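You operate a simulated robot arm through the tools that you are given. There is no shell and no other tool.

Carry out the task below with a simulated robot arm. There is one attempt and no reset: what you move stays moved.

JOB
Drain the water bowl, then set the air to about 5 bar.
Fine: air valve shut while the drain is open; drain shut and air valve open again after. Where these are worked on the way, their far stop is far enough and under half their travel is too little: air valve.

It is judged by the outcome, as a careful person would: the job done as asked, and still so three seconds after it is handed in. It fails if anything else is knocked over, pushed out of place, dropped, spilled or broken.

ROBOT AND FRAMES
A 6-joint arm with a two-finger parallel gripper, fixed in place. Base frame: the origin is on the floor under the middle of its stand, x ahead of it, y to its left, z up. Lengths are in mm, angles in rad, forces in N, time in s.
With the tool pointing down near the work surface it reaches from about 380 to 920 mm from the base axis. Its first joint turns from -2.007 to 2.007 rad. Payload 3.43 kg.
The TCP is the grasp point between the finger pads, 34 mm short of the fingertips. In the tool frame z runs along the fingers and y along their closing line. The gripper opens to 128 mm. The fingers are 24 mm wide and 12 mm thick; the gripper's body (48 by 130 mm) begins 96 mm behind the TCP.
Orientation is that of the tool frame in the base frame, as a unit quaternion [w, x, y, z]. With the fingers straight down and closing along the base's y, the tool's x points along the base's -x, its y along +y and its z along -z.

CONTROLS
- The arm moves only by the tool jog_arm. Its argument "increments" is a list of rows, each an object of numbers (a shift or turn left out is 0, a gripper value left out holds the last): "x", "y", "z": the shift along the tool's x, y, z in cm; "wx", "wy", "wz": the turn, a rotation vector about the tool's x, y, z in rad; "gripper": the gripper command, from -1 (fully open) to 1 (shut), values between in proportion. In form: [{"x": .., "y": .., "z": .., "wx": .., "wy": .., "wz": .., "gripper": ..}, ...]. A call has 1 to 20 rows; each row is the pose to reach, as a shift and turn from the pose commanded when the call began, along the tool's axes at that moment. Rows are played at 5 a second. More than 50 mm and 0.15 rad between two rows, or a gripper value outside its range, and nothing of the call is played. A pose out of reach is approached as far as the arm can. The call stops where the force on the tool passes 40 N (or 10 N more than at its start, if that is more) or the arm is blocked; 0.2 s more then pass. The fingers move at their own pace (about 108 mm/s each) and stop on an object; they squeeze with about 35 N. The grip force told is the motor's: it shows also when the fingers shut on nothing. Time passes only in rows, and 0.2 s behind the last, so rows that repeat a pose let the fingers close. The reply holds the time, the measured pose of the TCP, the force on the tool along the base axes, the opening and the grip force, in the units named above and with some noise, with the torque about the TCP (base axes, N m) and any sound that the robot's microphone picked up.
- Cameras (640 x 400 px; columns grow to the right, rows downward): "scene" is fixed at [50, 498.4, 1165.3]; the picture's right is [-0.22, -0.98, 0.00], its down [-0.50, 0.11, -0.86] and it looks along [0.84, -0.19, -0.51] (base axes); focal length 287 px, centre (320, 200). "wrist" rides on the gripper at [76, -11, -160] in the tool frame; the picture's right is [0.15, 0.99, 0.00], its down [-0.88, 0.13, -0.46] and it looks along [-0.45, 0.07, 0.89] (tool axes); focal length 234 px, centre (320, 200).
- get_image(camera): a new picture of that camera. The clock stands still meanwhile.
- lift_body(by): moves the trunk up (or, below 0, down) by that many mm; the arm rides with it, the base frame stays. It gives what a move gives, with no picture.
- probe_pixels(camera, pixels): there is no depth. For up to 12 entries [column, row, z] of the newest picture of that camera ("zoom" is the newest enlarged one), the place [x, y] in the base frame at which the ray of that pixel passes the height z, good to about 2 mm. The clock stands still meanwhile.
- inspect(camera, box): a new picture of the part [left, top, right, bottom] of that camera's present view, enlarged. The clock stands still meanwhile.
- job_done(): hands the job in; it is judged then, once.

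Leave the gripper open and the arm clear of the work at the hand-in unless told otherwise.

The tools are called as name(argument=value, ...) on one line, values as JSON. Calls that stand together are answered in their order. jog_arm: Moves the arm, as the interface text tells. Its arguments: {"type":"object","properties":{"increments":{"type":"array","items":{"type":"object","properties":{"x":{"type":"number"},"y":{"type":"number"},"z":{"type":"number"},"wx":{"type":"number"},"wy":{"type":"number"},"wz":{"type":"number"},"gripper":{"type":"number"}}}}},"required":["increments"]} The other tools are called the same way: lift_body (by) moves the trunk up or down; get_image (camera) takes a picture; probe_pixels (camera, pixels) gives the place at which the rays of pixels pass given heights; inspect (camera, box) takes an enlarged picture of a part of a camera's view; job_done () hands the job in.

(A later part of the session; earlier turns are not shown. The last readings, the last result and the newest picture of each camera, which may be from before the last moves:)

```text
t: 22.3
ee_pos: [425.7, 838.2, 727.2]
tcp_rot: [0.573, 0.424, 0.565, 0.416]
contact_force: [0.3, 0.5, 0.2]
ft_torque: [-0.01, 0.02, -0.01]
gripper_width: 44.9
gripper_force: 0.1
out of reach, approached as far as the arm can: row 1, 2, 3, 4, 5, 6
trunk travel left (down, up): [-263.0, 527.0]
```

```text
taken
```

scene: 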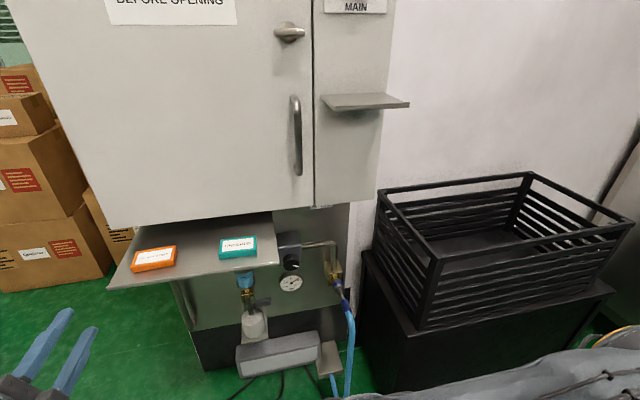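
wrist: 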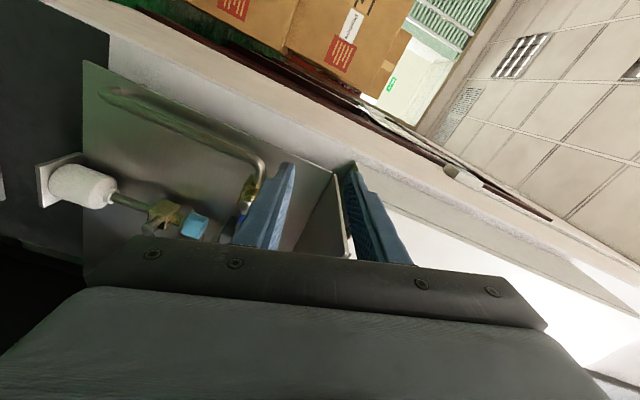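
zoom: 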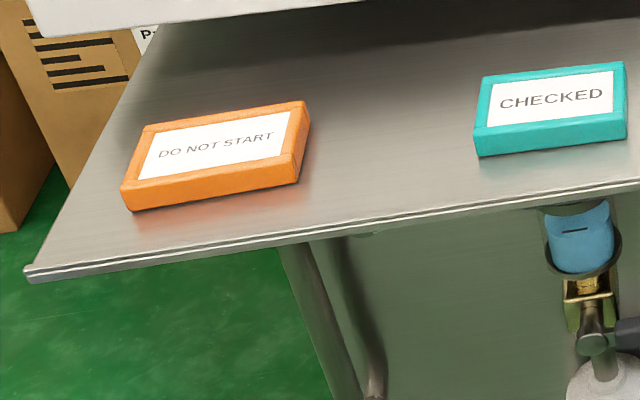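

Everything else is undisturbed. Now roll back to zero in place (1.27 rad), then look.

jog_arm(increments=[{"wz": -0.127}, {"wz": -0.254}, {"wz": -0.381}, {"wz": -0.508}, {"wz": -0.635}, {"wz": -0.762}, {"wz": -0.889}, {"wz": -1.016}, {"wz": -1.143}, {"wz": -1.272}])

get_image(camera="scene")

```text
t: 24.5
ee_pos: [423.9, 837.7, 728.1]
tcp_rot: [0.708, 0.005, 0.706, -0.005]
contact_force: [-0.7, -0.1, -0.4]
ft_torque: [-0.03, 0.02, -0.01]
gripper_width: 44.7
gripper_force: 0.1
trunk travel left (down, up): [-263.0, 527.0]
```

```text
taken
```

scene: 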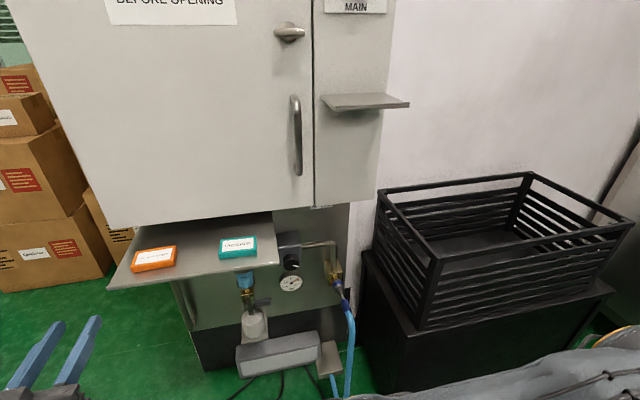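

Roll is zero again. Close the fingers and move to below the blue lever: first sideways/down to (424, 640, 625), staying in front of everything.

jog_arm(increments=[{"x": 2, "y": -4, "gripper": 1}, {"x": 4, "y": -8}, {"x": 6, "y": -12}, {"x": 8, "y": -16}, {"x": 10.3, "y": -19.8}, {"x": 10.3, "y": -19.8}])

get_image(camera="wrist")

get_image(camera="scene")

```text
t: 25.9
ee_pos: [418.4, 641.3, 627.0]
tcp_rot: [0.708, 0.006, 0.706, -0.005]
contact_force: [0.3, 0.4, -0.2]
ft_torque: [0.0, -0.01, -0.01]
gripper_width: 0.0
gripper_force: 32.9
trunk travel left (down, up): [-263.0, 527.0]
```

```text
taken
```

wrist: 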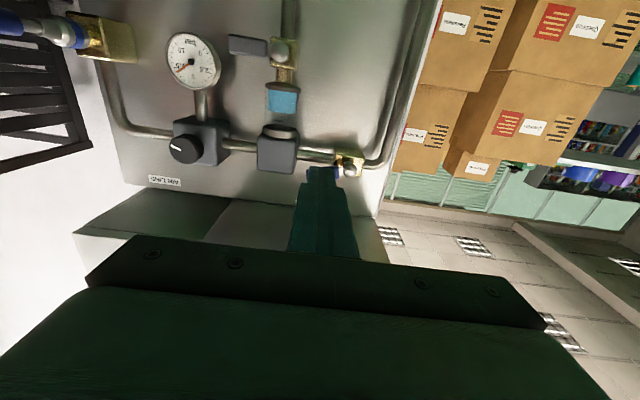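

```text
taken
```

scene: 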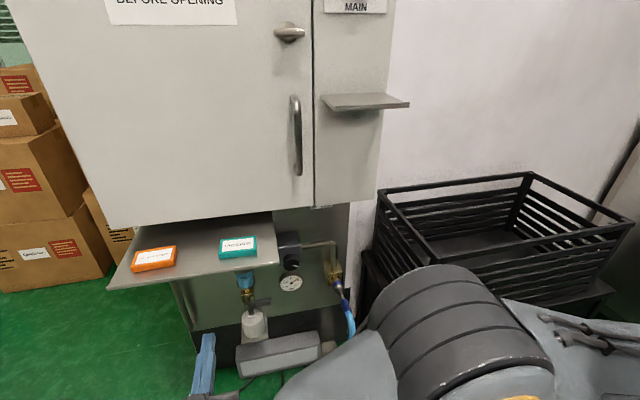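

Fingers shut; now forward along +x to x≈575 beneath the raised lever (z=627, y=641).

jog_arm(increments=[{"z": 4}, {"z": 8}, {"z": 12}, {"z": 14}, {"z": 15.7}])

get_image(camera="wrist")

inspect(camera="wrist", box=[240, 120, 400, 220])

```text
t: 27.1
ee_pos: [577.7, 639.9, 625.2]
tcp_rot: [0.708, 0.006, 0.706, -0.005]
contact_force: [-1.0, -0.5, -0.2]
ft_torque: [0.02, 0.0, -0.02]
gripper_width: 0.1
gripper_force: 32.8
trunk travel left (down, up): [-263.0, 527.0]
```

```text
taken
```

wrist: 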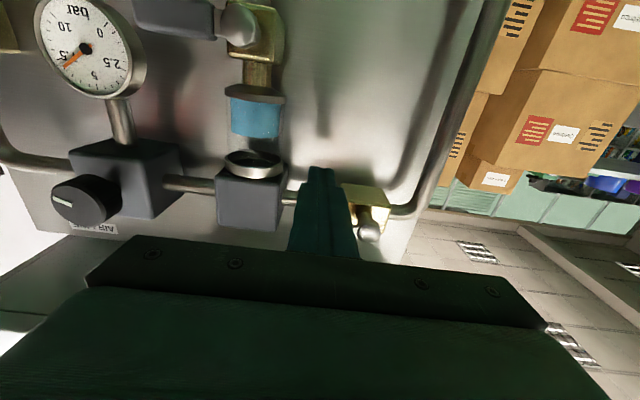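

```text
4.00 times, centred on (320, 170) of wrist
```

zoom: 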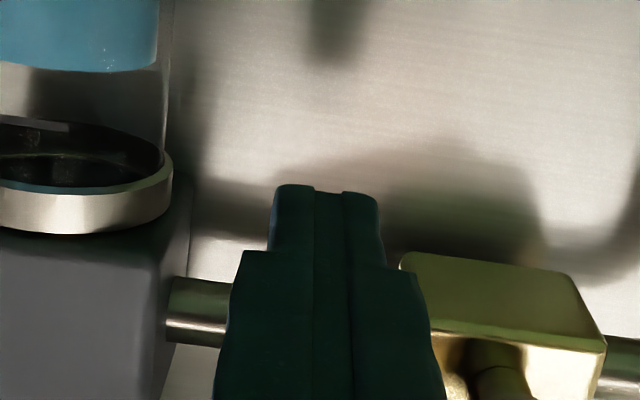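

The lever is just above the closed fingertips. Now push it upward along an arc around the spindle (693, 665), first half.

jog_arm(increments=[{"x": -1.4}, {"x": -2.4, "y": -0.05}, {"x": -3.2, "y": -0.1}, {"x": -4.2, "y": -0.2}, {"x": -4.9, "y": -0.08}, {"x": -5.6, "y": 0.07}])

get_image(camera="wrist")

```text
t: 28.5
ee_pos: [579.0, 639.8, 681.5]
tcp_rot: [0.708, 0.005, 0.706, -0.004]
contact_force: [-0.7, -1.1, -1.4]
ft_torque: [-0.01, 0.01, 0.01]
gripper_width: 0.0
gripper_force: 33.0
trunk travel left (down, up): [-263.0, 527.0]
```

```text
taken
```

wrist: 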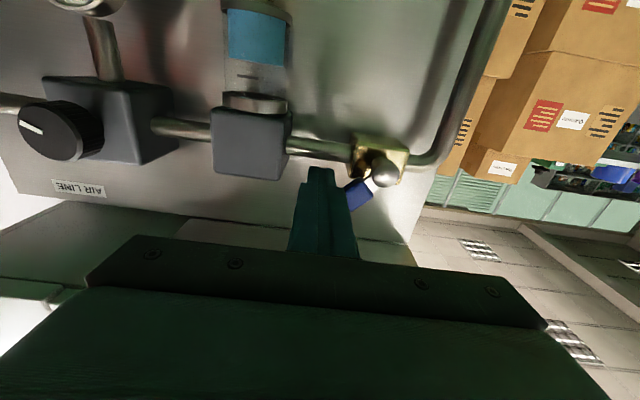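

The lever is about 45° up. Continue the arc to vertical and slightly press against its far stop.

jog_arm(increments=[{"x": -0.65, "y": 0.35}, {"x": -1.28, "y": 0.78}, {"x": -1.85, "y": 1.3}, {"x": -2.4, "y": 1.84}, {"x": -2.85, "y": 2.7}, {"x": -3.3, "y": 3.5}, {"x": -3.3, "y": 3.9}, {"x": -3.3, "y": 4.3}, {"x": -3.3, "y": 4.6}])

get_image(camera="wrist")

```text
t: 30.0
ee_pos: [579.2, 670.8, 711.9]
tcp_rot: [0.707, 0.01, 0.707, -0.011]
contact_force: [-7.0, -15.0, 5.1]
ft_torque: [0.07, -0.03, -0.11]
gripper_width: 0.3
gripper_force: 33.3
trunk travel left (down, up): [-263.0, 527.0]
stopped in row 7: the force on the tool passed its limit at 48 N (the readings are from after the stop); the commanded pose is now the measured one
```

```text
taken
```

wrist: 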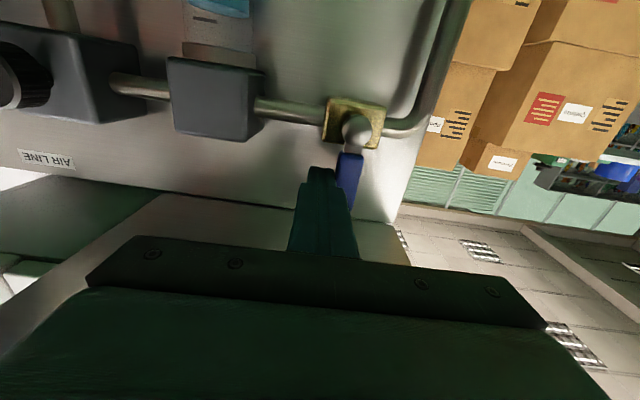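

The force limit was met at the lever's far stop. I'll zoom to confirm it's perpendicular to its pipe, and look at the gauge.

inspect(camera="wrist", box=[280, 80, 440, 180])

inspect(camera="scene", box=[220, 250, 380, 350])

```text
4.00 times, centred on (360, 130) of wrist
```

zoom: 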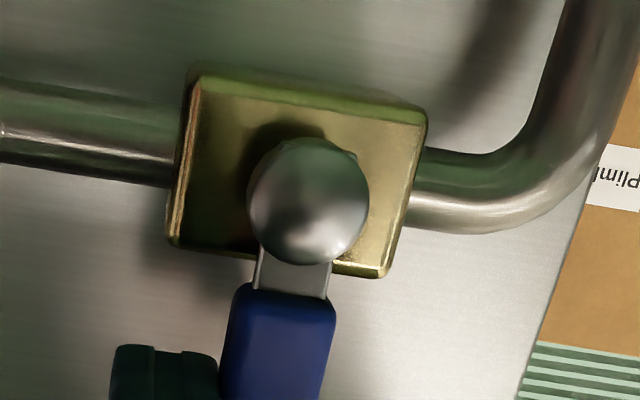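

```text
4.00 times, centred on (300, 300) of scene
```

zoom: 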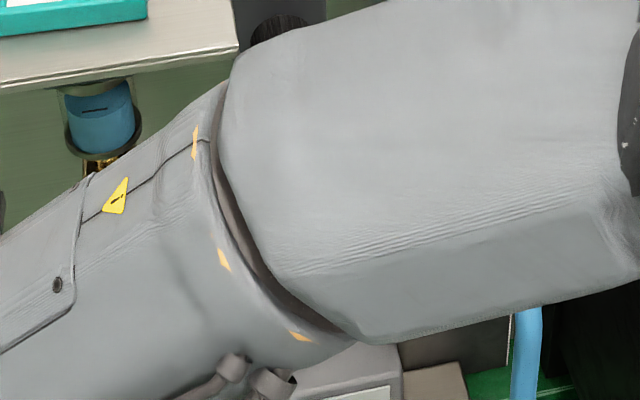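

The air valve is fully shut (lever square to its pipe). I'll ease off to −y, pull back, and go to in front of the drain valve at about (480, 522, 575).

jog_arm(increments=[{"y": -1.0}, {"y": -1.0, "z": -4}, {"y": -1.0, "z": -8, "wx": -0.03}, {"y": -1.0, "z": -10, "wx": -0.03}, {"x": 3, "y": -4, "z": -10, "wx": -0.03}, {"x": 6, "y": -8, "z": -10, "wx": -0.03}, {"x": 9, "y": -11, "z": -10, "wx": -0.03}, {"x": 12, "y": -14, "z": -10, "wx": -0.03}, {"x": 13.7, "y": -14.9, "z": -10, "wx": -0.03}])

get_image(camera="wrist")

get_image(camera="scene")

```text
t: 32.0
ee_pos: [475.6, 525.4, 574.7]
tcp_rot: [0.707, -0.004, 0.707, 0.001]
contact_force: [0.3, 0.2, -0.4]
ft_torque: [-0.01, 0.01, 0.0]
gripper_width: 0.1
gripper_force: 33.2
trunk travel left (down, up): [-263.0, 527.0]
```

```text
taken
```

wrist: 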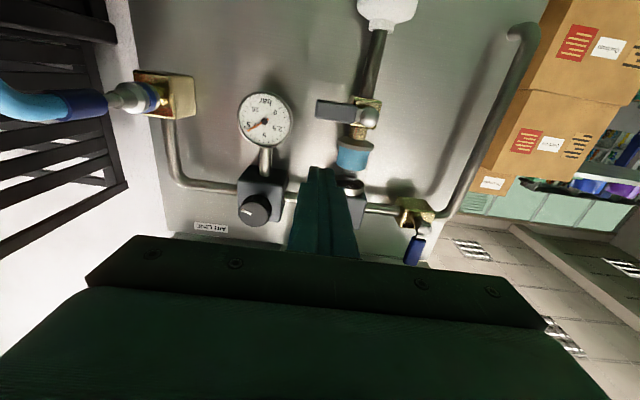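

```text
taken
```

scene: 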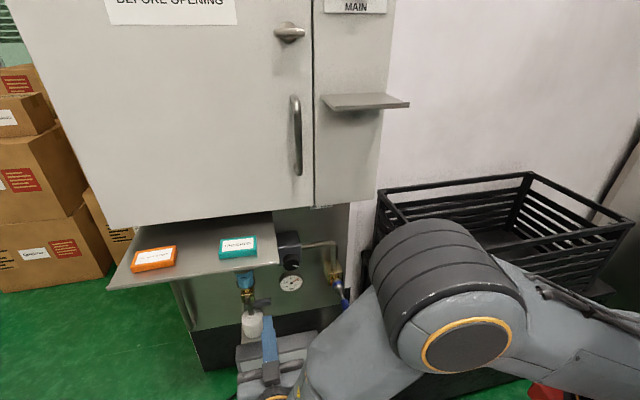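

Blue lever is upright. I'll zoom on the drain valve from here before engaging.

inspect(camera="wrist", box=[280, 70, 440, 170])

inspect(camera="wrist", box=[200, 80, 300, 142])

```text
4.00 times, centred on (360, 120) of wrist
```

zoom: 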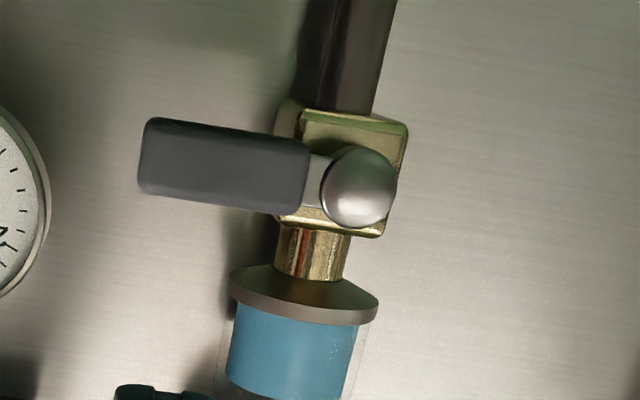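

```text
6.40 times, centred on (250, 111) of wrist
```

zoom: 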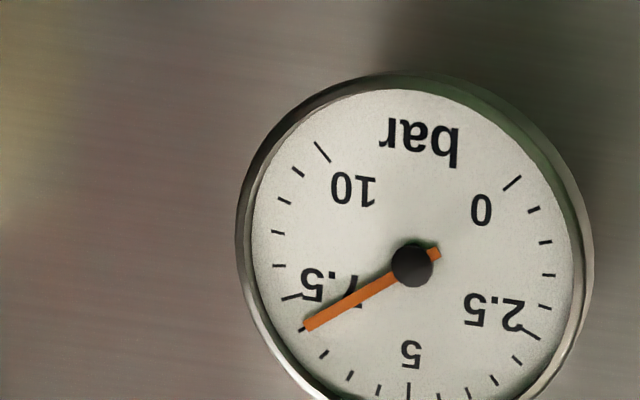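

Gauge shows ~7.0. Now I'll go in above the drain lever's end: (577, 523, 562).

jog_arm(increments=[{"x": 1.2, "y": -0.2, "z": 3}, {"x": 1.2, "y": -0.2, "z": 6}, {"x": 1.2, "y": -0.2, "z": 8}, {"x": 1.2, "y": -0.2, "z": 10}])

get_image(camera="wrist")

```text
t: 33.0
ee_pos: [576.0, 523.1, 565.0]
tcp_rot: [0.708, -0.005, 0.707, 0.001]
contact_force: [0.5, 0.3, 0.0]
ft_torque: [0.0, 0.01, 0.03]
gripper_width: 0.2
gripper_force: 33.1
trunk travel left (down, up): [-263.0, 527.0]
```

```text
taken
```

wrist: 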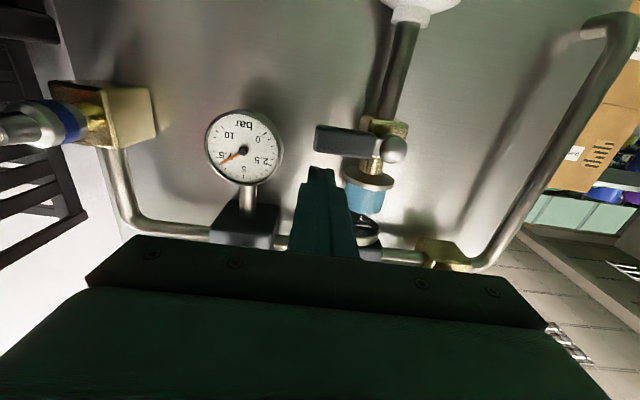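

Fingertips are just above the lever. Gentle test push downward, 26 mm in small steps.

jog_arm(increments=[{"x": 0.8}, {"x": 1.4}, {"x": 1.8}, {"x": 2.2}, {"x": 2.6}])

inspect(camera="wrist", box=[280, 90, 440, 190])

```text
t: 34.2
ee_pos: [574.6, 523.4, 537.2]
tcp_rot: [0.707, -0.004, 0.707, 0.0]
contact_force: [-0.2, -1.2, 0.5]
ft_torque: [-0.02, 0.0, -0.07]
gripper_width: 0.0
gripper_force: 33.3
trunk travel left (down, up): [-263.0, 527.0]
```

```text
4.00 times, centred on (360, 140) of wrist
```

zoom: 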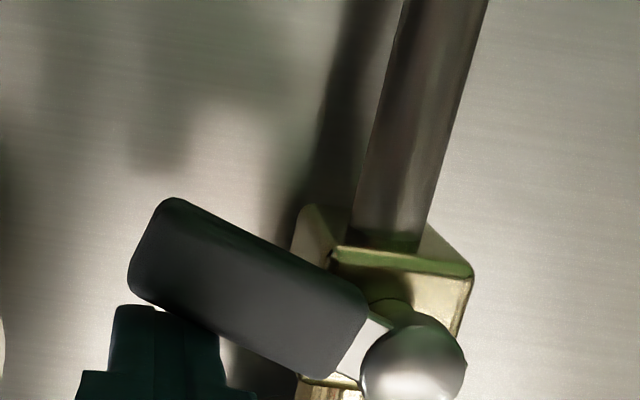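

The lever follows downward (no resistance): that opens the drain. Continue the arc to pointing straight down along its pipe.

jog_arm(increments=[{"x": 0.9, "y": -0.1}, {"x": 1.74, "y": -0.16}, {"x": 2.4, "y": 0.02}, {"x": 3.08, "y": 0.24}, {"x": 3.7, "y": 0.62}, {"x": 4.31, "y": 1.05}, {"x": 4.8, "y": 1.6}, {"x": 5.28, "y": 2.22}, {"x": 5.6, "y": 2.85}, {"x": 5.82, "y": 3.4}, {"x": 5.82, "y": 3.7}, {"x": 5.82, "y": 4.0}, {"x": 5.82, "y": 4.3}])

get_image(camera="wrist")

get_image(camera="scene")

```text
t: 36.6
ee_pos: [575.1, 554.1, 478.3]
tcp_rot: [0.708, -0.001, 0.706, -0.004]
contact_force: [-5.7, -11.7, 8.3]
ft_torque: [0.2, -0.15, -0.08]
gripper_width: 0.0
gripper_force: 32.8
trunk travel left (down, up): [-263.0, 527.0]
stopped in row 11: the force on the tool passed its limit at 44 N (the readings are from after the stop); the commanded pose is now the measured one
```

```text
taken
```

wrist: 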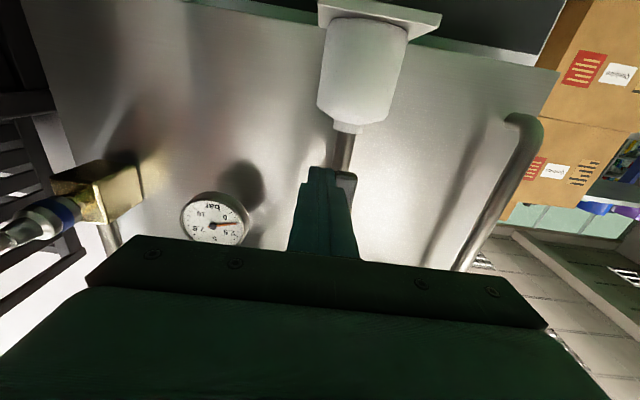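

```text
taken
```

scene: 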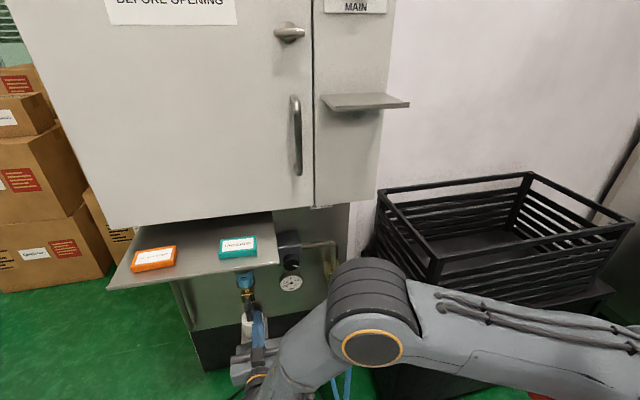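

The drain is open against its stop, and the gauge is falling. I'll back off slightly and watch the bowl.

jog_arm(increments=[{"y": -1.0}, {"y": -1.2, "z": -3}, {"y": -1.2, "z": -6}, {"y": -1.2, "z": -9}, {"y": -1.2, "z": -11}])

get_image(camera="wrist")

inspect(camera="scene", box=[220, 250, 380, 350])

```text
t: 37.8
ee_pos: [464.8, 543.2, 478.6]
tcp_rot: [0.708, -0.003, 0.706, -0.002]
contact_force: [0.1, 0.1, 0.0]
ft_torque: [0.0, 0.03, 0.01]
gripper_width: 0.2
gripper_force: 32.9
trunk travel left (down, up): [-263.0, 527.0]
```

```text
taken
```

wrist: 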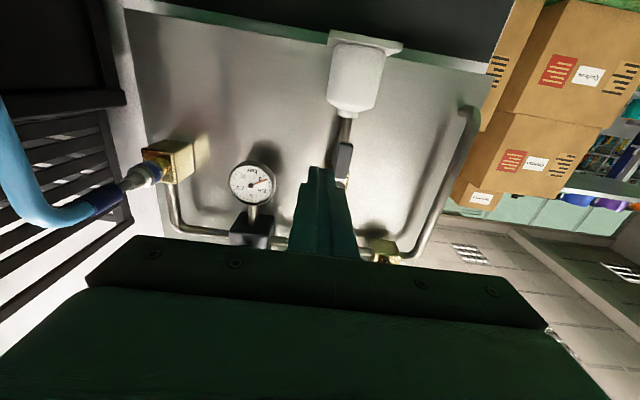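

```text
4.00 times, centred on (300, 300) of scene
```

zoom: 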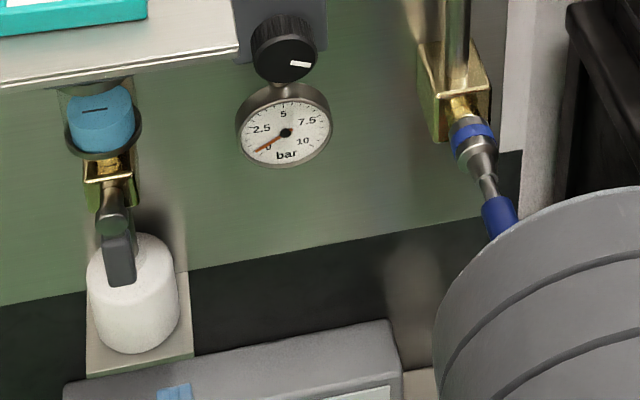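

Lever points straight down, gauge at 0, and the bowl is beginning to empty. I'll move to the other side of the lever (y≈603, still back at x≈465) and wait.

jog_arm(increments=[{"y": 3}, {"y": 6}, {"y": 6}, {"y": 6}, {"y": 6}, {"y": 6}, {"y": 6}, {"y": 6}, {"y": 6}, {"y": 6}, {"y": 6}, {"y": 6}, {"y": 6}, {"y": 6}, {"y": 6}, {"y": 6}, {"y": 6}, {"y": 6}, {"y": 6}, {"y": 6}])

get_image(camera="wrist")

inspect(camera="scene", box=[220, 250, 380, 350])

```text
t: 42.0
ee_pos: [462.8, 602.5, 477.5]
tcp_rot: [0.708, -0.003, 0.706, -0.003]
contact_force: [-0.4, -0.1, 0.9]
ft_torque: [0.0, -0.02, -0.01]
gripper_width: 0.1
gripper_force: 32.8
trunk travel left (down, up): [-263.0, 527.0]
```

```text
taken
```

wrist: 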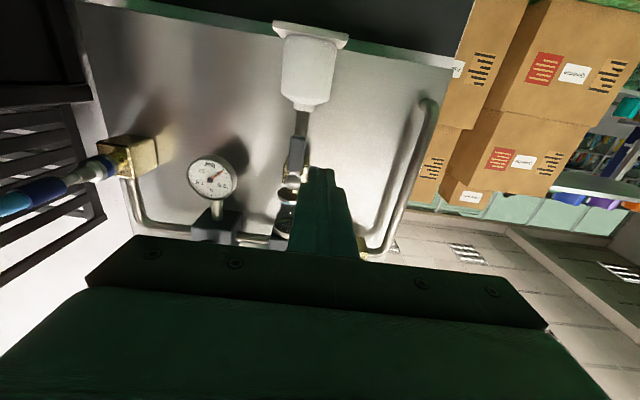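

```text
4.00 times, centred on (300, 300) of scene
```

zoom: 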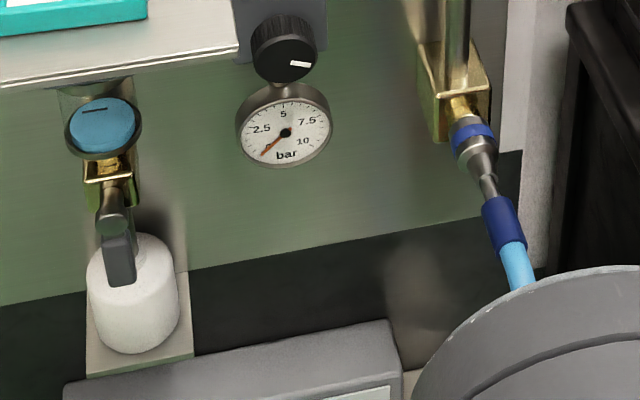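

The level has dropped to nearly the bottom ring. I'll wait another 4 s.

jog_arm(increments=[{"z": 0}, {"z": 0}, {"z": 0}, {"z": 0}, {"z": 0}, {"z": 0}, {"z": 0}, {"z": 0}, {"z": 0}, {"z": 0}, {"z": 0}, {"z": 0}, {"z": 0}, {"z": 0}, {"z": 0}, {"z": 0}, {"z": 0}, {"z": 0}, {"z": 0}, {"z": 0}])

inspect(camera="scene", box=[220, 260, 268, 290])

inspect(camera="wrist", box=[250, 90, 410, 190])

```text
t: 46.2
ee_pos: [463.5, 603.4, 476.3]
tcp_rot: [0.708, -0.004, 0.706, -0.002]
contact_force: [0.6, -0.5, 0.6]
ft_torque: [-0.01, -0.01, -0.01]
gripper_width: 0.0
gripper_force: 32.9
trunk travel left (down, up): [-263.0, 527.0]
```

```text
13.33 times, centred on (244, 275) of scene
```

zoom: 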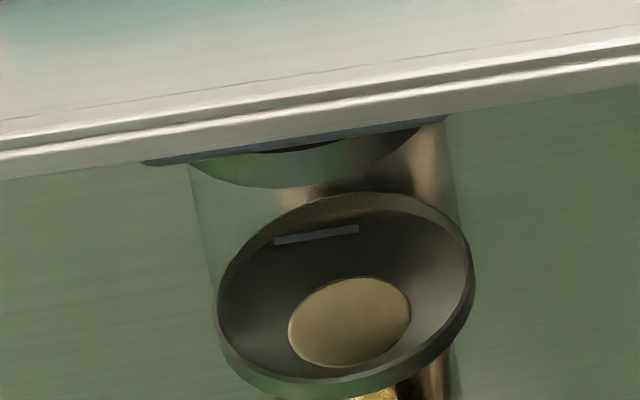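

```text
4.00 times, centred on (330, 140) of wrist
```

zoom: 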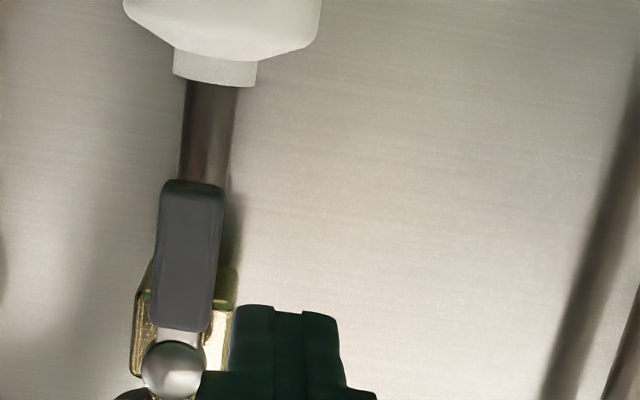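

The bowl is empty. Now shut the drain: go forward on the +y side of the lever to x≈575.

jog_arm(increments=[{"z": 3.5}, {"z": 7}, {"z": 9.5}, {"z": 11.3}])

get_image(camera="wrist")

```text
t: 47.2
ee_pos: [576.6, 603.8, 478.0]
tcp_rot: [0.708, -0.002, 0.707, -0.003]
contact_force: [-0.1, 0.4, 0.8]
ft_torque: [0.06, 0.02, 0.01]
gripper_width: 0.0
gripper_force: 32.8
trunk travel left (down, up): [-263.0, 527.0]
```

```text
taken
```

wrist: 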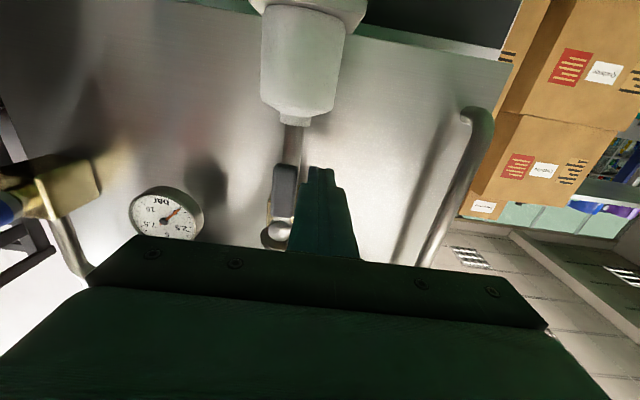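

In place beside the lever. Push it along the arc toward −y and then up to its closed stop.

jog_arm(increments=[{"x": -0.1, "y": -0.6}, {"x": -0.1, "y": -1.18}, {"x": 0.2, "y": -2.04}, {"x": 0.3, "y": -2.6}, {"x": 0.37, "y": -3.13}, {"x": 0.32, "y": -3.7}, {"x": 0.24, "y": -4.3}, {"x": 0.05, "y": -4.9}, {"x": -0.2, "y": -5.48}, {"x": -0.6, "y": -6.05}, {"x": -1.0, "y": -6.56}, {"x": -1.55, "y": -7.05}, {"x": -2.12, "y": -7.43}, {"x": -2.65, "y": -7.68}, {"x": -3.0, "y": -7.7}, {"x": -3.3, "y": -7.7}, {"x": -3.6, "y": -7.7}])

get_image(camera="wrist")

inspect(camera="scene", box=[220, 250, 380, 350])

```text
t: 50.8
ee_pos: [576.5, 526.5, 505.9]
tcp_rot: [0.704, -0.006, 0.71, -0.003]
contact_force: [2.9, 3.5, -14.0]
ft_torque: [-0.02, 0.17, 0.1]
gripper_width: 0.2
gripper_force: 32.9
trunk travel left (down, up): [-263.0, 527.0]
stopped in row 17: the force on the tool passed its limit at 44 N (the readings are from after the stop); the commanded pose is now the measured one
```

```text
taken
```

wrist: 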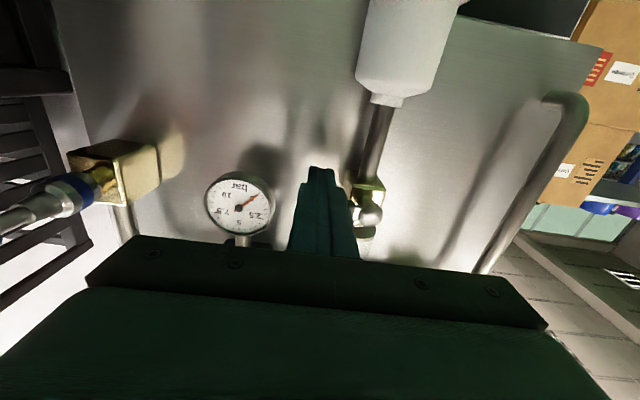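

```text
4.00 times, centred on (300, 300) of scene
```

zoom: 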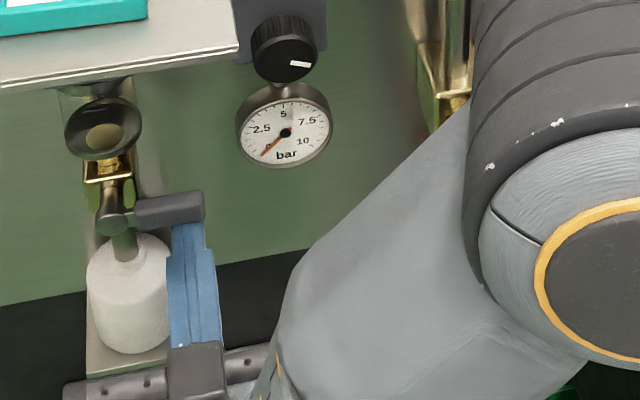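

The drain lever is back at its closed stop. Ease off downward, pull back, then travel to the +y side of the upright blue lever (front position (476, 720, 714)).

jog_arm(increments=[{"x": 0.8}, {"x": 1.2, "z": -3}, {"x": 1.2, "z": -7}, {"x": 1.2, "z": -10.5}, {"x": -2, "y": 3, "z": -10.5}, {"x": -5, "y": 6, "z": -10.5}, {"x": -8, "y": 9, "z": -10.5}, {"x": -11, "y": 12, "z": -10.5}, {"x": -14, "y": 15, "z": -10.5}, {"x": -17, "y": 18, "z": -10.5}, {"x": -20.8, "y": 19.6, "z": -10.5}])

get_image(camera="wrist")

get_image(camera="scene")

```text
t: 53.1
ee_pos: [472.6, 722.7, 715.2]
tcp_rot: [0.705, -0.005, 0.709, -0.003]
contact_force: [-0.2, 0.0, -0.9]
ft_torque: [-0.01, -0.01, 0.01]
gripper_width: 0.0
gripper_force: 33.2
trunk travel left (down, up): [-263.0, 527.0]
```

```text
taken
```

wrist: 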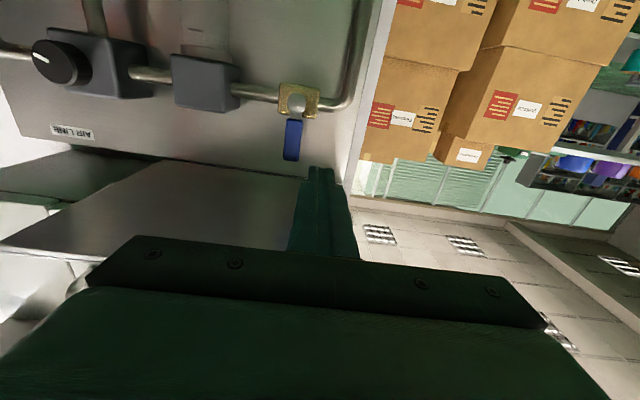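

```text
taken
```

scene: 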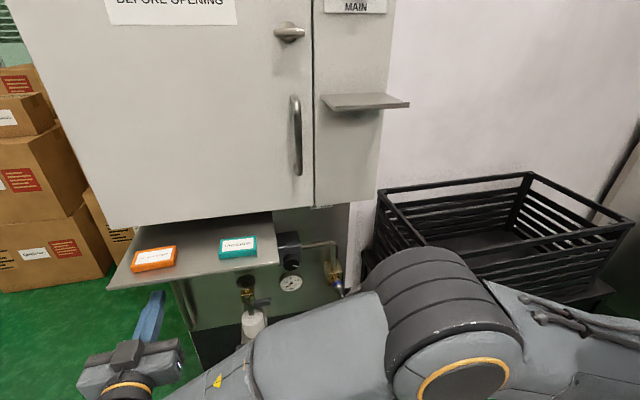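

Forward to x≈577 on the +y side of the upright lever (lever at wrist (292,140), fingertips to its right).

jog_arm(increments=[{"z": 3.5}, {"z": 7}, {"z": 9}, {"z": 10.4}])

get_image(camera="wrist")

```text
t: 54.1
ee_pos: [575.9, 725.2, 713.5]
tcp_rot: [0.705, -0.005, 0.709, -0.002]
contact_force: [0.0, -0.4, -0.3]
ft_torque: [0.01, -0.01, 0.01]
gripper_width: 0.1
gripper_force: 33.0
trunk travel left (down, up): [-263.0, 527.0]
```

```text
taken
```

wrist: 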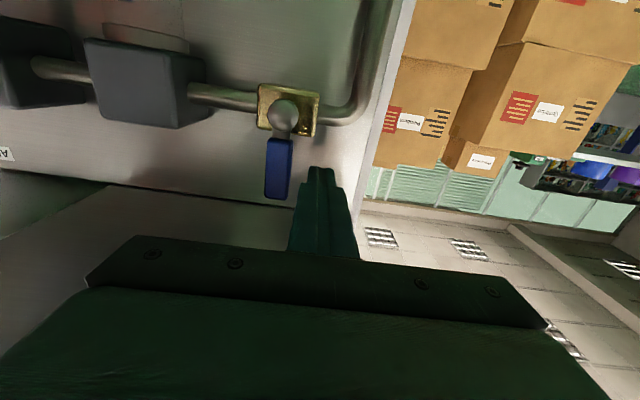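

Now swing the blue lever back from upright to in line with the pipe (push −y, then down to its open stop).

jog_arm(increments=[{"x": -0.1, "y": -0.8}, {"x": -0.1, "y": -1.47}, {"x": -0.4, "y": -2.38}, {"x": -0.5, "y": -2.95}, {"x": -0.55, "y": -3.51}, {"x": -0.5, "y": -4.1}, {"x": -0.4, "y": -4.72}, {"x": -0.2, "y": -5.35}, {"x": 0.08, "y": -5.94}, {"x": 0.5, "y": -6.5}, {"x": 0.93, "y": -7.05}, {"x": 1.5, "y": -7.5}, {"x": 2.1, "y": -7.92}, {"x": 2.65, "y": -8.17}, {"x": 2.95, "y": -8.17}, {"x": 3.25, "y": -8.17}, {"x": 3.55, "y": -8.17}])

get_image(camera="wrist")

inspect(camera="scene", box=[220, 250, 380, 350])

```text
t: 57.8
ee_pos: [578.0, 641.4, 687.7]
tcp_rot: [0.709, -0.001, 0.705, -0.001]
contact_force: [-1.9, -2.0, 11.4]
ft_torque: [-0.02, -0.1, -0.09]
gripper_width: 0.0
gripper_force: 32.8
trunk travel left (down, up): [-263.0, 527.0]
stopped in row 17: the force on the tool passed its limit at 42 N (the readings are from after the stop); the commanded pose is now the measured one
```

```text
taken
```

wrist: 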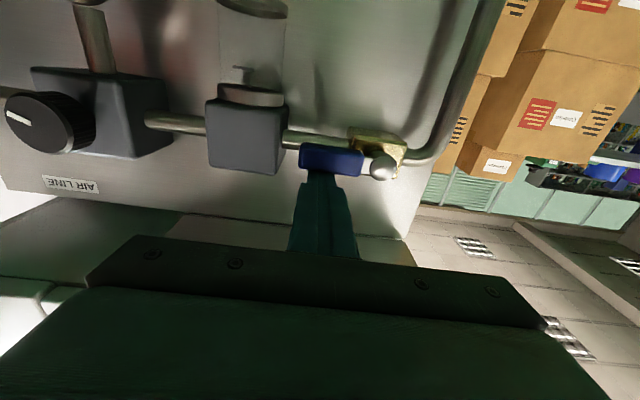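

```text
4.00 times, centred on (300, 300) of scene
```

zoom: 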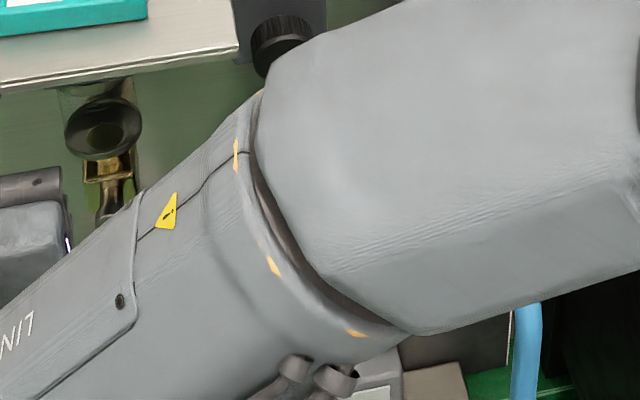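

Blue lever is back in line with its pipe, at the stop. Ease up, pull back, go to in front of the knob (478, 453, 666) and open the fingers to ~60 mm.

jog_arm(increments=[{"x": -0.8}, {"x": -1.2, "z": -3}, {"x": -1.2, "z": -7}, {"x": -1.2, "z": -10.5}, {"x": 0, "y": -4, "z": -10.5}, {"x": 1, "y": -8, "z": -10.5}, {"x": 2.2, "y": -12, "z": -10.5}, {"x": 2.2, "y": -16, "z": -10.5}, {"x": 2.2, "y": -18.8, "z": -10.5, "gripper": 0.06}, {"x": 2.2, "y": -18.8, "z": -10.5, "gripper": 0.06}])

get_image(camera="wrist")

get_image(camera="scene")

```text
t: 60.0
ee_pos: [474.5, 455.6, 663.4]
tcp_rot: [0.708, -0.002, 0.706, -0.001]
contact_force: [0.6, -0.1, 0.4]
ft_torque: [-0.01, -0.02, -0.01]
gripper_width: 60.3
gripper_force: 0.0
trunk travel left (down, up): [-263.0, 527.0]
```

```text
taken
```

wrist: 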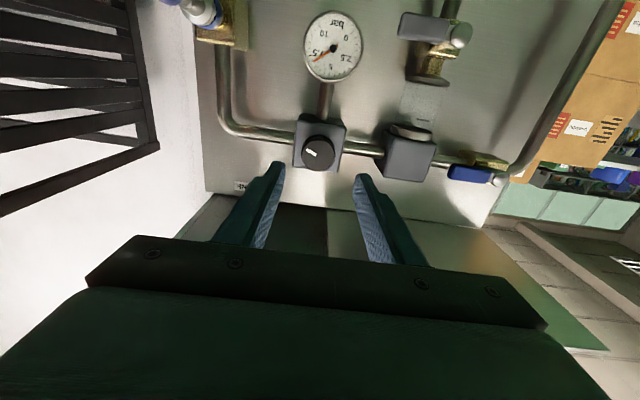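

```text
taken
```

scene: 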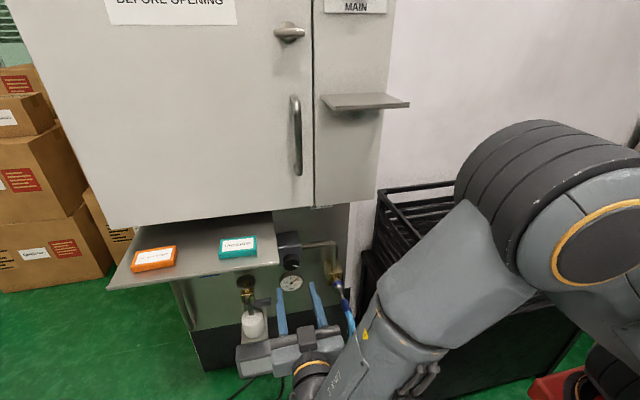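

Gauge is back at ~7. I'll zoom on knob and gauge and probe the knob's centre.

inspect(camera="wrist", box=[260, 0, 420, 100])

inspect(camera="wrist", box=[240, 100, 400, 200])

probe_pixels(camera="wrist", pixels=[[319, 153, 660], [319, 153, 664], [319, 153, 668]])

```text
4.00 times, centred on (340, 50) of wrist
```

zoom: 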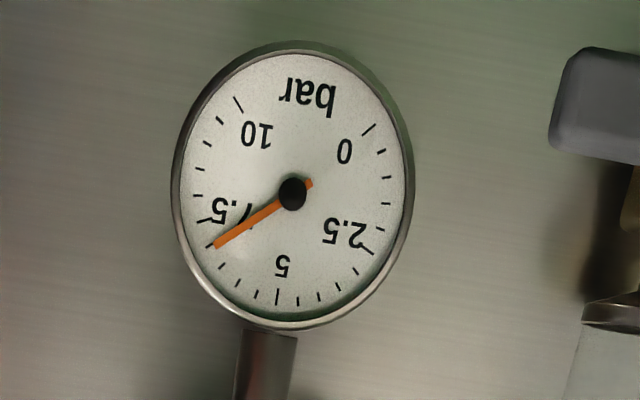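

```text
4.00 times, centred on (320, 150) of wrist
```

zoom: 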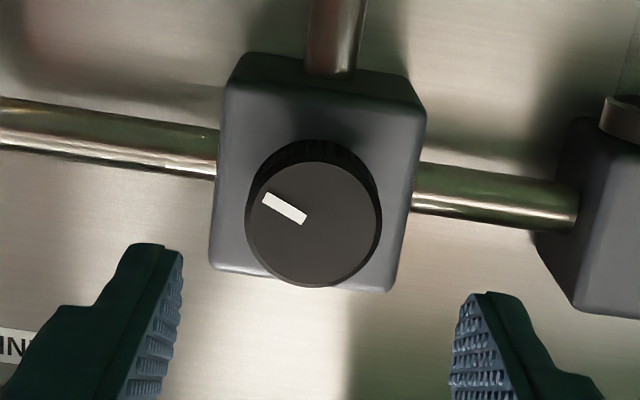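

```text
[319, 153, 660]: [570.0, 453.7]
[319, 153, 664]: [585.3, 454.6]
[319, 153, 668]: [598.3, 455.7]
```

Knob centre ≈ (y 455, z 665), diameter ~40 mm. Go forward 84 mm so fingertips flank the knob without reaching the regulator body.

jog_arm(increments=[{"x": -0.2, "z": 3}, {"x": -0.2, "z": 6}, {"x": -0.2, "z": 7.5}, {"x": -0.2, "z": 8.4}])

get_image(camera="wrist")

inspect(camera="wrist", box=[240, 130, 400, 230])

```text
t: 61.0
ee_pos: [556.9, 453.4, 665.0]
tcp_rot: [0.708, -0.003, 0.706, -0.001]
contact_force: [-0.4, 0.0, 0.9]
ft_torque: [0.0, -0.02, -0.01]
gripper_width: 60.1
gripper_force: 0.0
trunk travel left (down, up): [-263.0, 527.0]
```

```text
taken
```

wrist: 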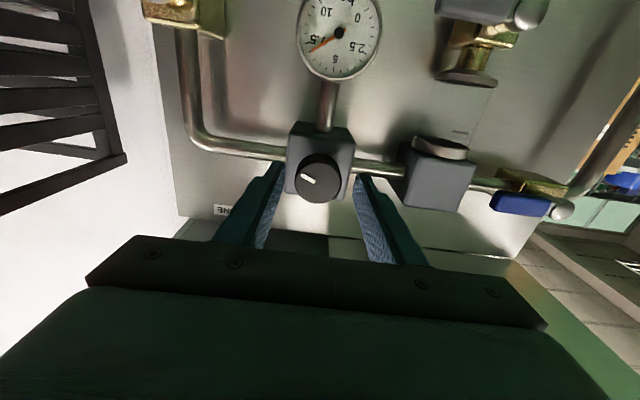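

```text
4.00 times, centred on (320, 180) of wrist
```

zoom: 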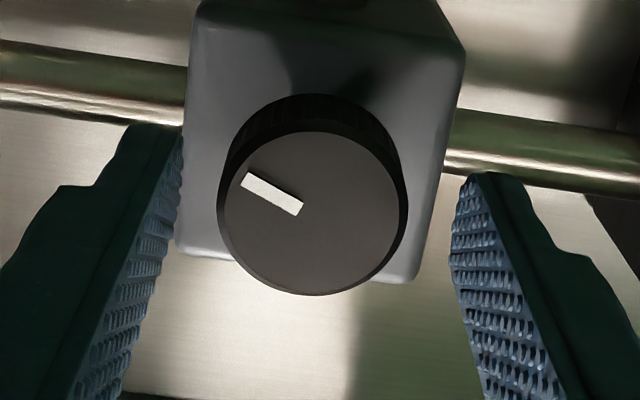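

Fingers flank the knob evenly and the gauge is visible at (340,35). Advance 3 mm more and close on the knob.

jog_arm(increments=[{"z": 0.3}, {"z": 0.3, "gripper": 1}, {"z": 0.3, "gripper": 1}, {"z": 0.3, "gripper": 1}])

inspect(camera="wrist", box=[240, 120, 400, 220])

inspect(camera="wrist", box=[260, 0, 420, 100])

```text
t: 62.0
ee_pos: [561.5, 452.4, 664.5]
tcp_rot: [0.707, -0.001, 0.707, -0.002]
contact_force: [-7.2, -23.4, -0.3]
ft_torque: [0.01, -0.4, -0.01]
gripper_width: 39.4
gripper_force: 45.0
trunk travel left (down, up): [-263.0, 527.0]
```

```text
4.00 times, centred on (320, 170) of wrist
```

zoom: 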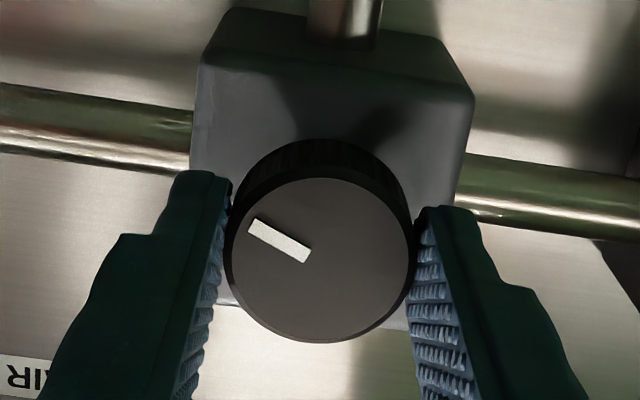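

```text
4.00 times, centred on (340, 50) of wrist
```

zoom: 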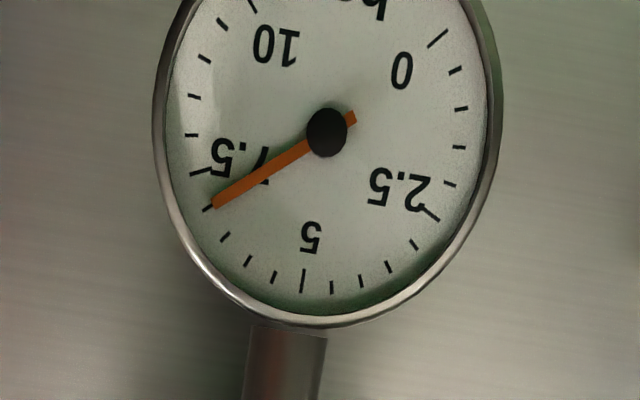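

Gripped (39.4 mm), with a 23 N side bias from a slight misalignment; I'll shift −1.5 mm in y to relieve it, then turn counter-clockwise (as seen facing the panel) 0.3 rad and read the gauge.

jog_arm(increments=[{"y": -0.15}, {"y": -0.15}, {"y": -0.15, "wz": -0.1}, {"y": -0.15, "wz": -0.2}, {"y": -0.15, "wz": -0.3}, {"y": -0.15, "wz": -0.3}])

get_image(camera="wrist")

inspect(camera="wrist", box=[260, 0, 420, 100])

```text
t: 63.4
ee_pos: [559.5, 452.9, 664.5]
tcp_rot: [0.699, -0.109, 0.698, -0.109]
contact_force: [3.1, -8.3, -8.2]
ft_torque: [-0.05, 0.72, -0.75]
gripper_width: 39.6
gripper_force: 44.7
trunk travel left (down, up): [-263.0, 527.0]
```

```text
taken
```

wrist: 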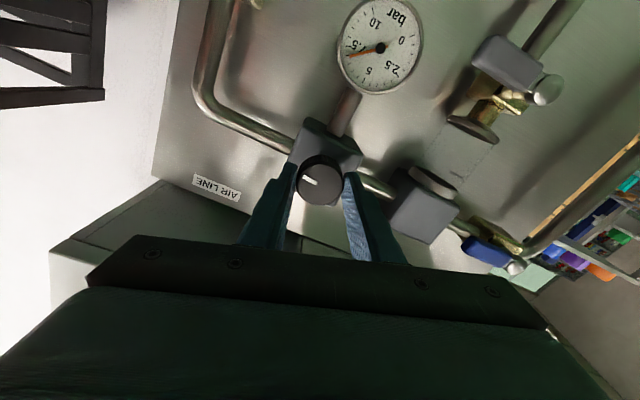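

```text
4.00 times, centred on (340, 50) of wrist
```

zoom: 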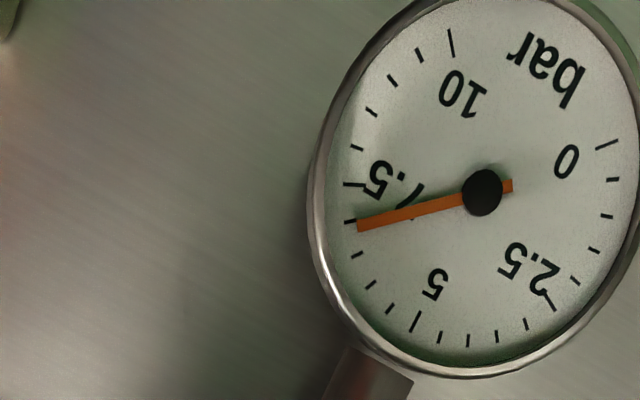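

The knob turned with the fingers; needle ≈6.9 and perhaps still moving. I'll wait a second and re-read.

jog_arm(increments=[{"z": 0}, {"z": 0}, {"z": 0}, {"z": 0}, {"z": 0}])

inspect(camera="wrist", box=[300, 0, 460, 100])

inspect(camera="wrist", box=[240, 120, 400, 220])

```text
t: 64.6
ee_pos: [560.7, 454.7, 664.9]
tcp_rot: [0.699, -0.108, 0.698, -0.107]
contact_force: [4.0, -4.6, -9.7]
ft_torque: [0.0, 0.04, -0.53]
gripper_width: 39.5
gripper_force: 45.1
trunk travel left (down, up): [-263.0, 527.0]
```

```text
4.00 times, centred on (380, 50) of wrist
```

zoom: 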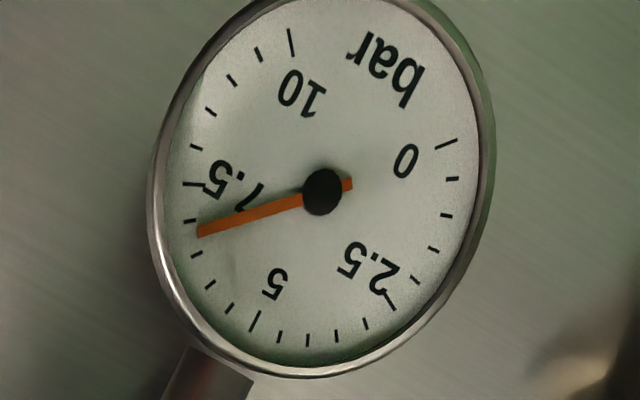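

```text
4.00 times, centred on (320, 170) of wrist
```

zoom: 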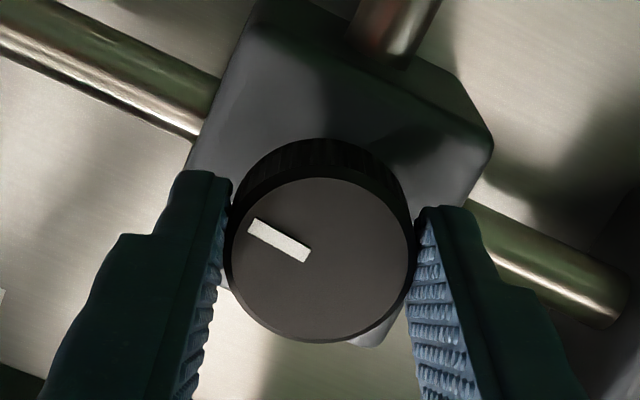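

Needle ≈6.8: it drops with counter-clockwise turning. Turn a further 0.6 rad and read again.

jog_arm(increments=[{"wz": -0.12}, {"wz": -0.24}, {"wz": -0.36}, {"wz": -0.48}, {"wz": -0.6}, {"wz": -0.6}, {"wz": -0.6}, {"wz": -0.6}])

get_image(camera="wrist")

inspect(camera="wrist", box=[340, 20, 500, 120])

```text
t: 66.4
ee_pos: [560.4, 453.1, 664.6]
tcp_rot: [0.636, -0.309, 0.635, -0.31]
contact_force: [14.3, -2.2, -8.2]
ft_torque: [-0.04, 0.52, 0.22]
gripper_width: 39.7
gripper_force: 45.0
trunk travel left (down, up): [-263.0, 527.0]
```

```text
taken
```

wrist: 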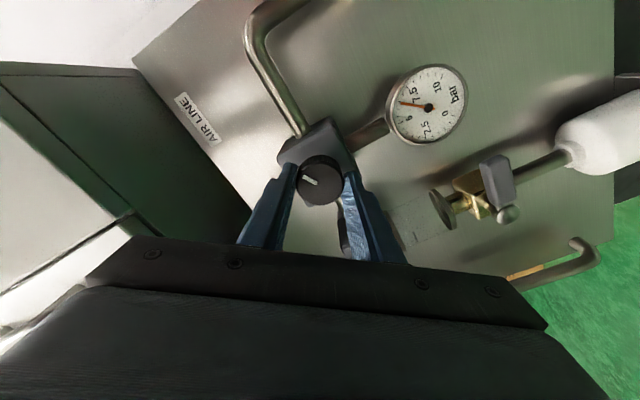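

```text
4.00 times, centred on (420, 70) of wrist
```

zoom: 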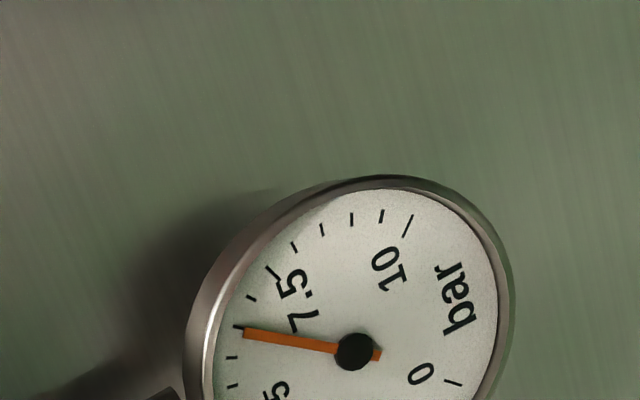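

Needle ≈6.4 after 0.9 rad, so about 0.67 bar per rad. Continue another 0.9 rad.

jog_arm(increments=[{"wz": -0.12}, {"wz": -0.24}, {"wz": -0.36}, {"wz": -0.48}, {"wz": -0.6}, {"wz": -0.72}, {"wz": -0.81}, {"wz": -0.9}, {"wz": -0.9}, {"wz": -0.9}, {"wz": -0.9}])

get_image(camera="wrist")

inspect(camera="wrist", box=[360, 110, 520, 210])

```text
t: 68.8
ee_pos: [561.1, 452.7, 664.2]
tcp_rot: [-0.438, 0.556, -0.437, 0.555]
contact_force: [14.7, 1.1, -14.9]
ft_torque: [0.0, 1.03, -0.04]
gripper_width: 39.9
gripper_force: 45.0
trunk travel left (down, up): [-263.0, 527.0]
```

```text
taken
```

wrist: 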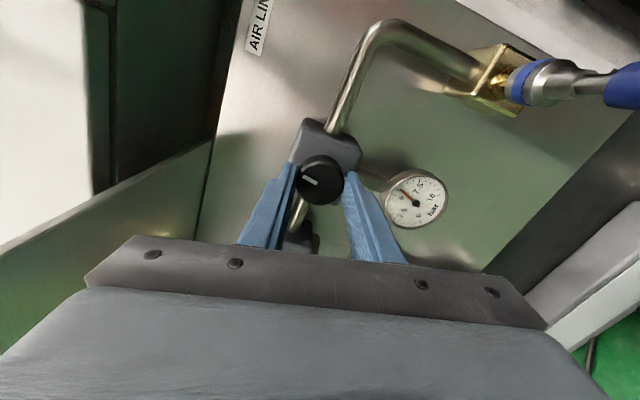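

```text
4.00 times, centred on (440, 160) of wrist
```

zoom: 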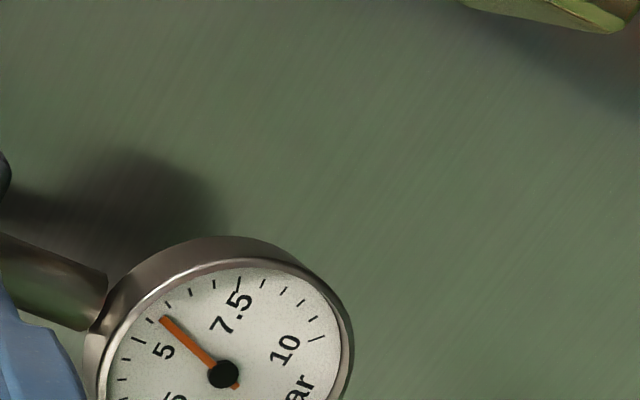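

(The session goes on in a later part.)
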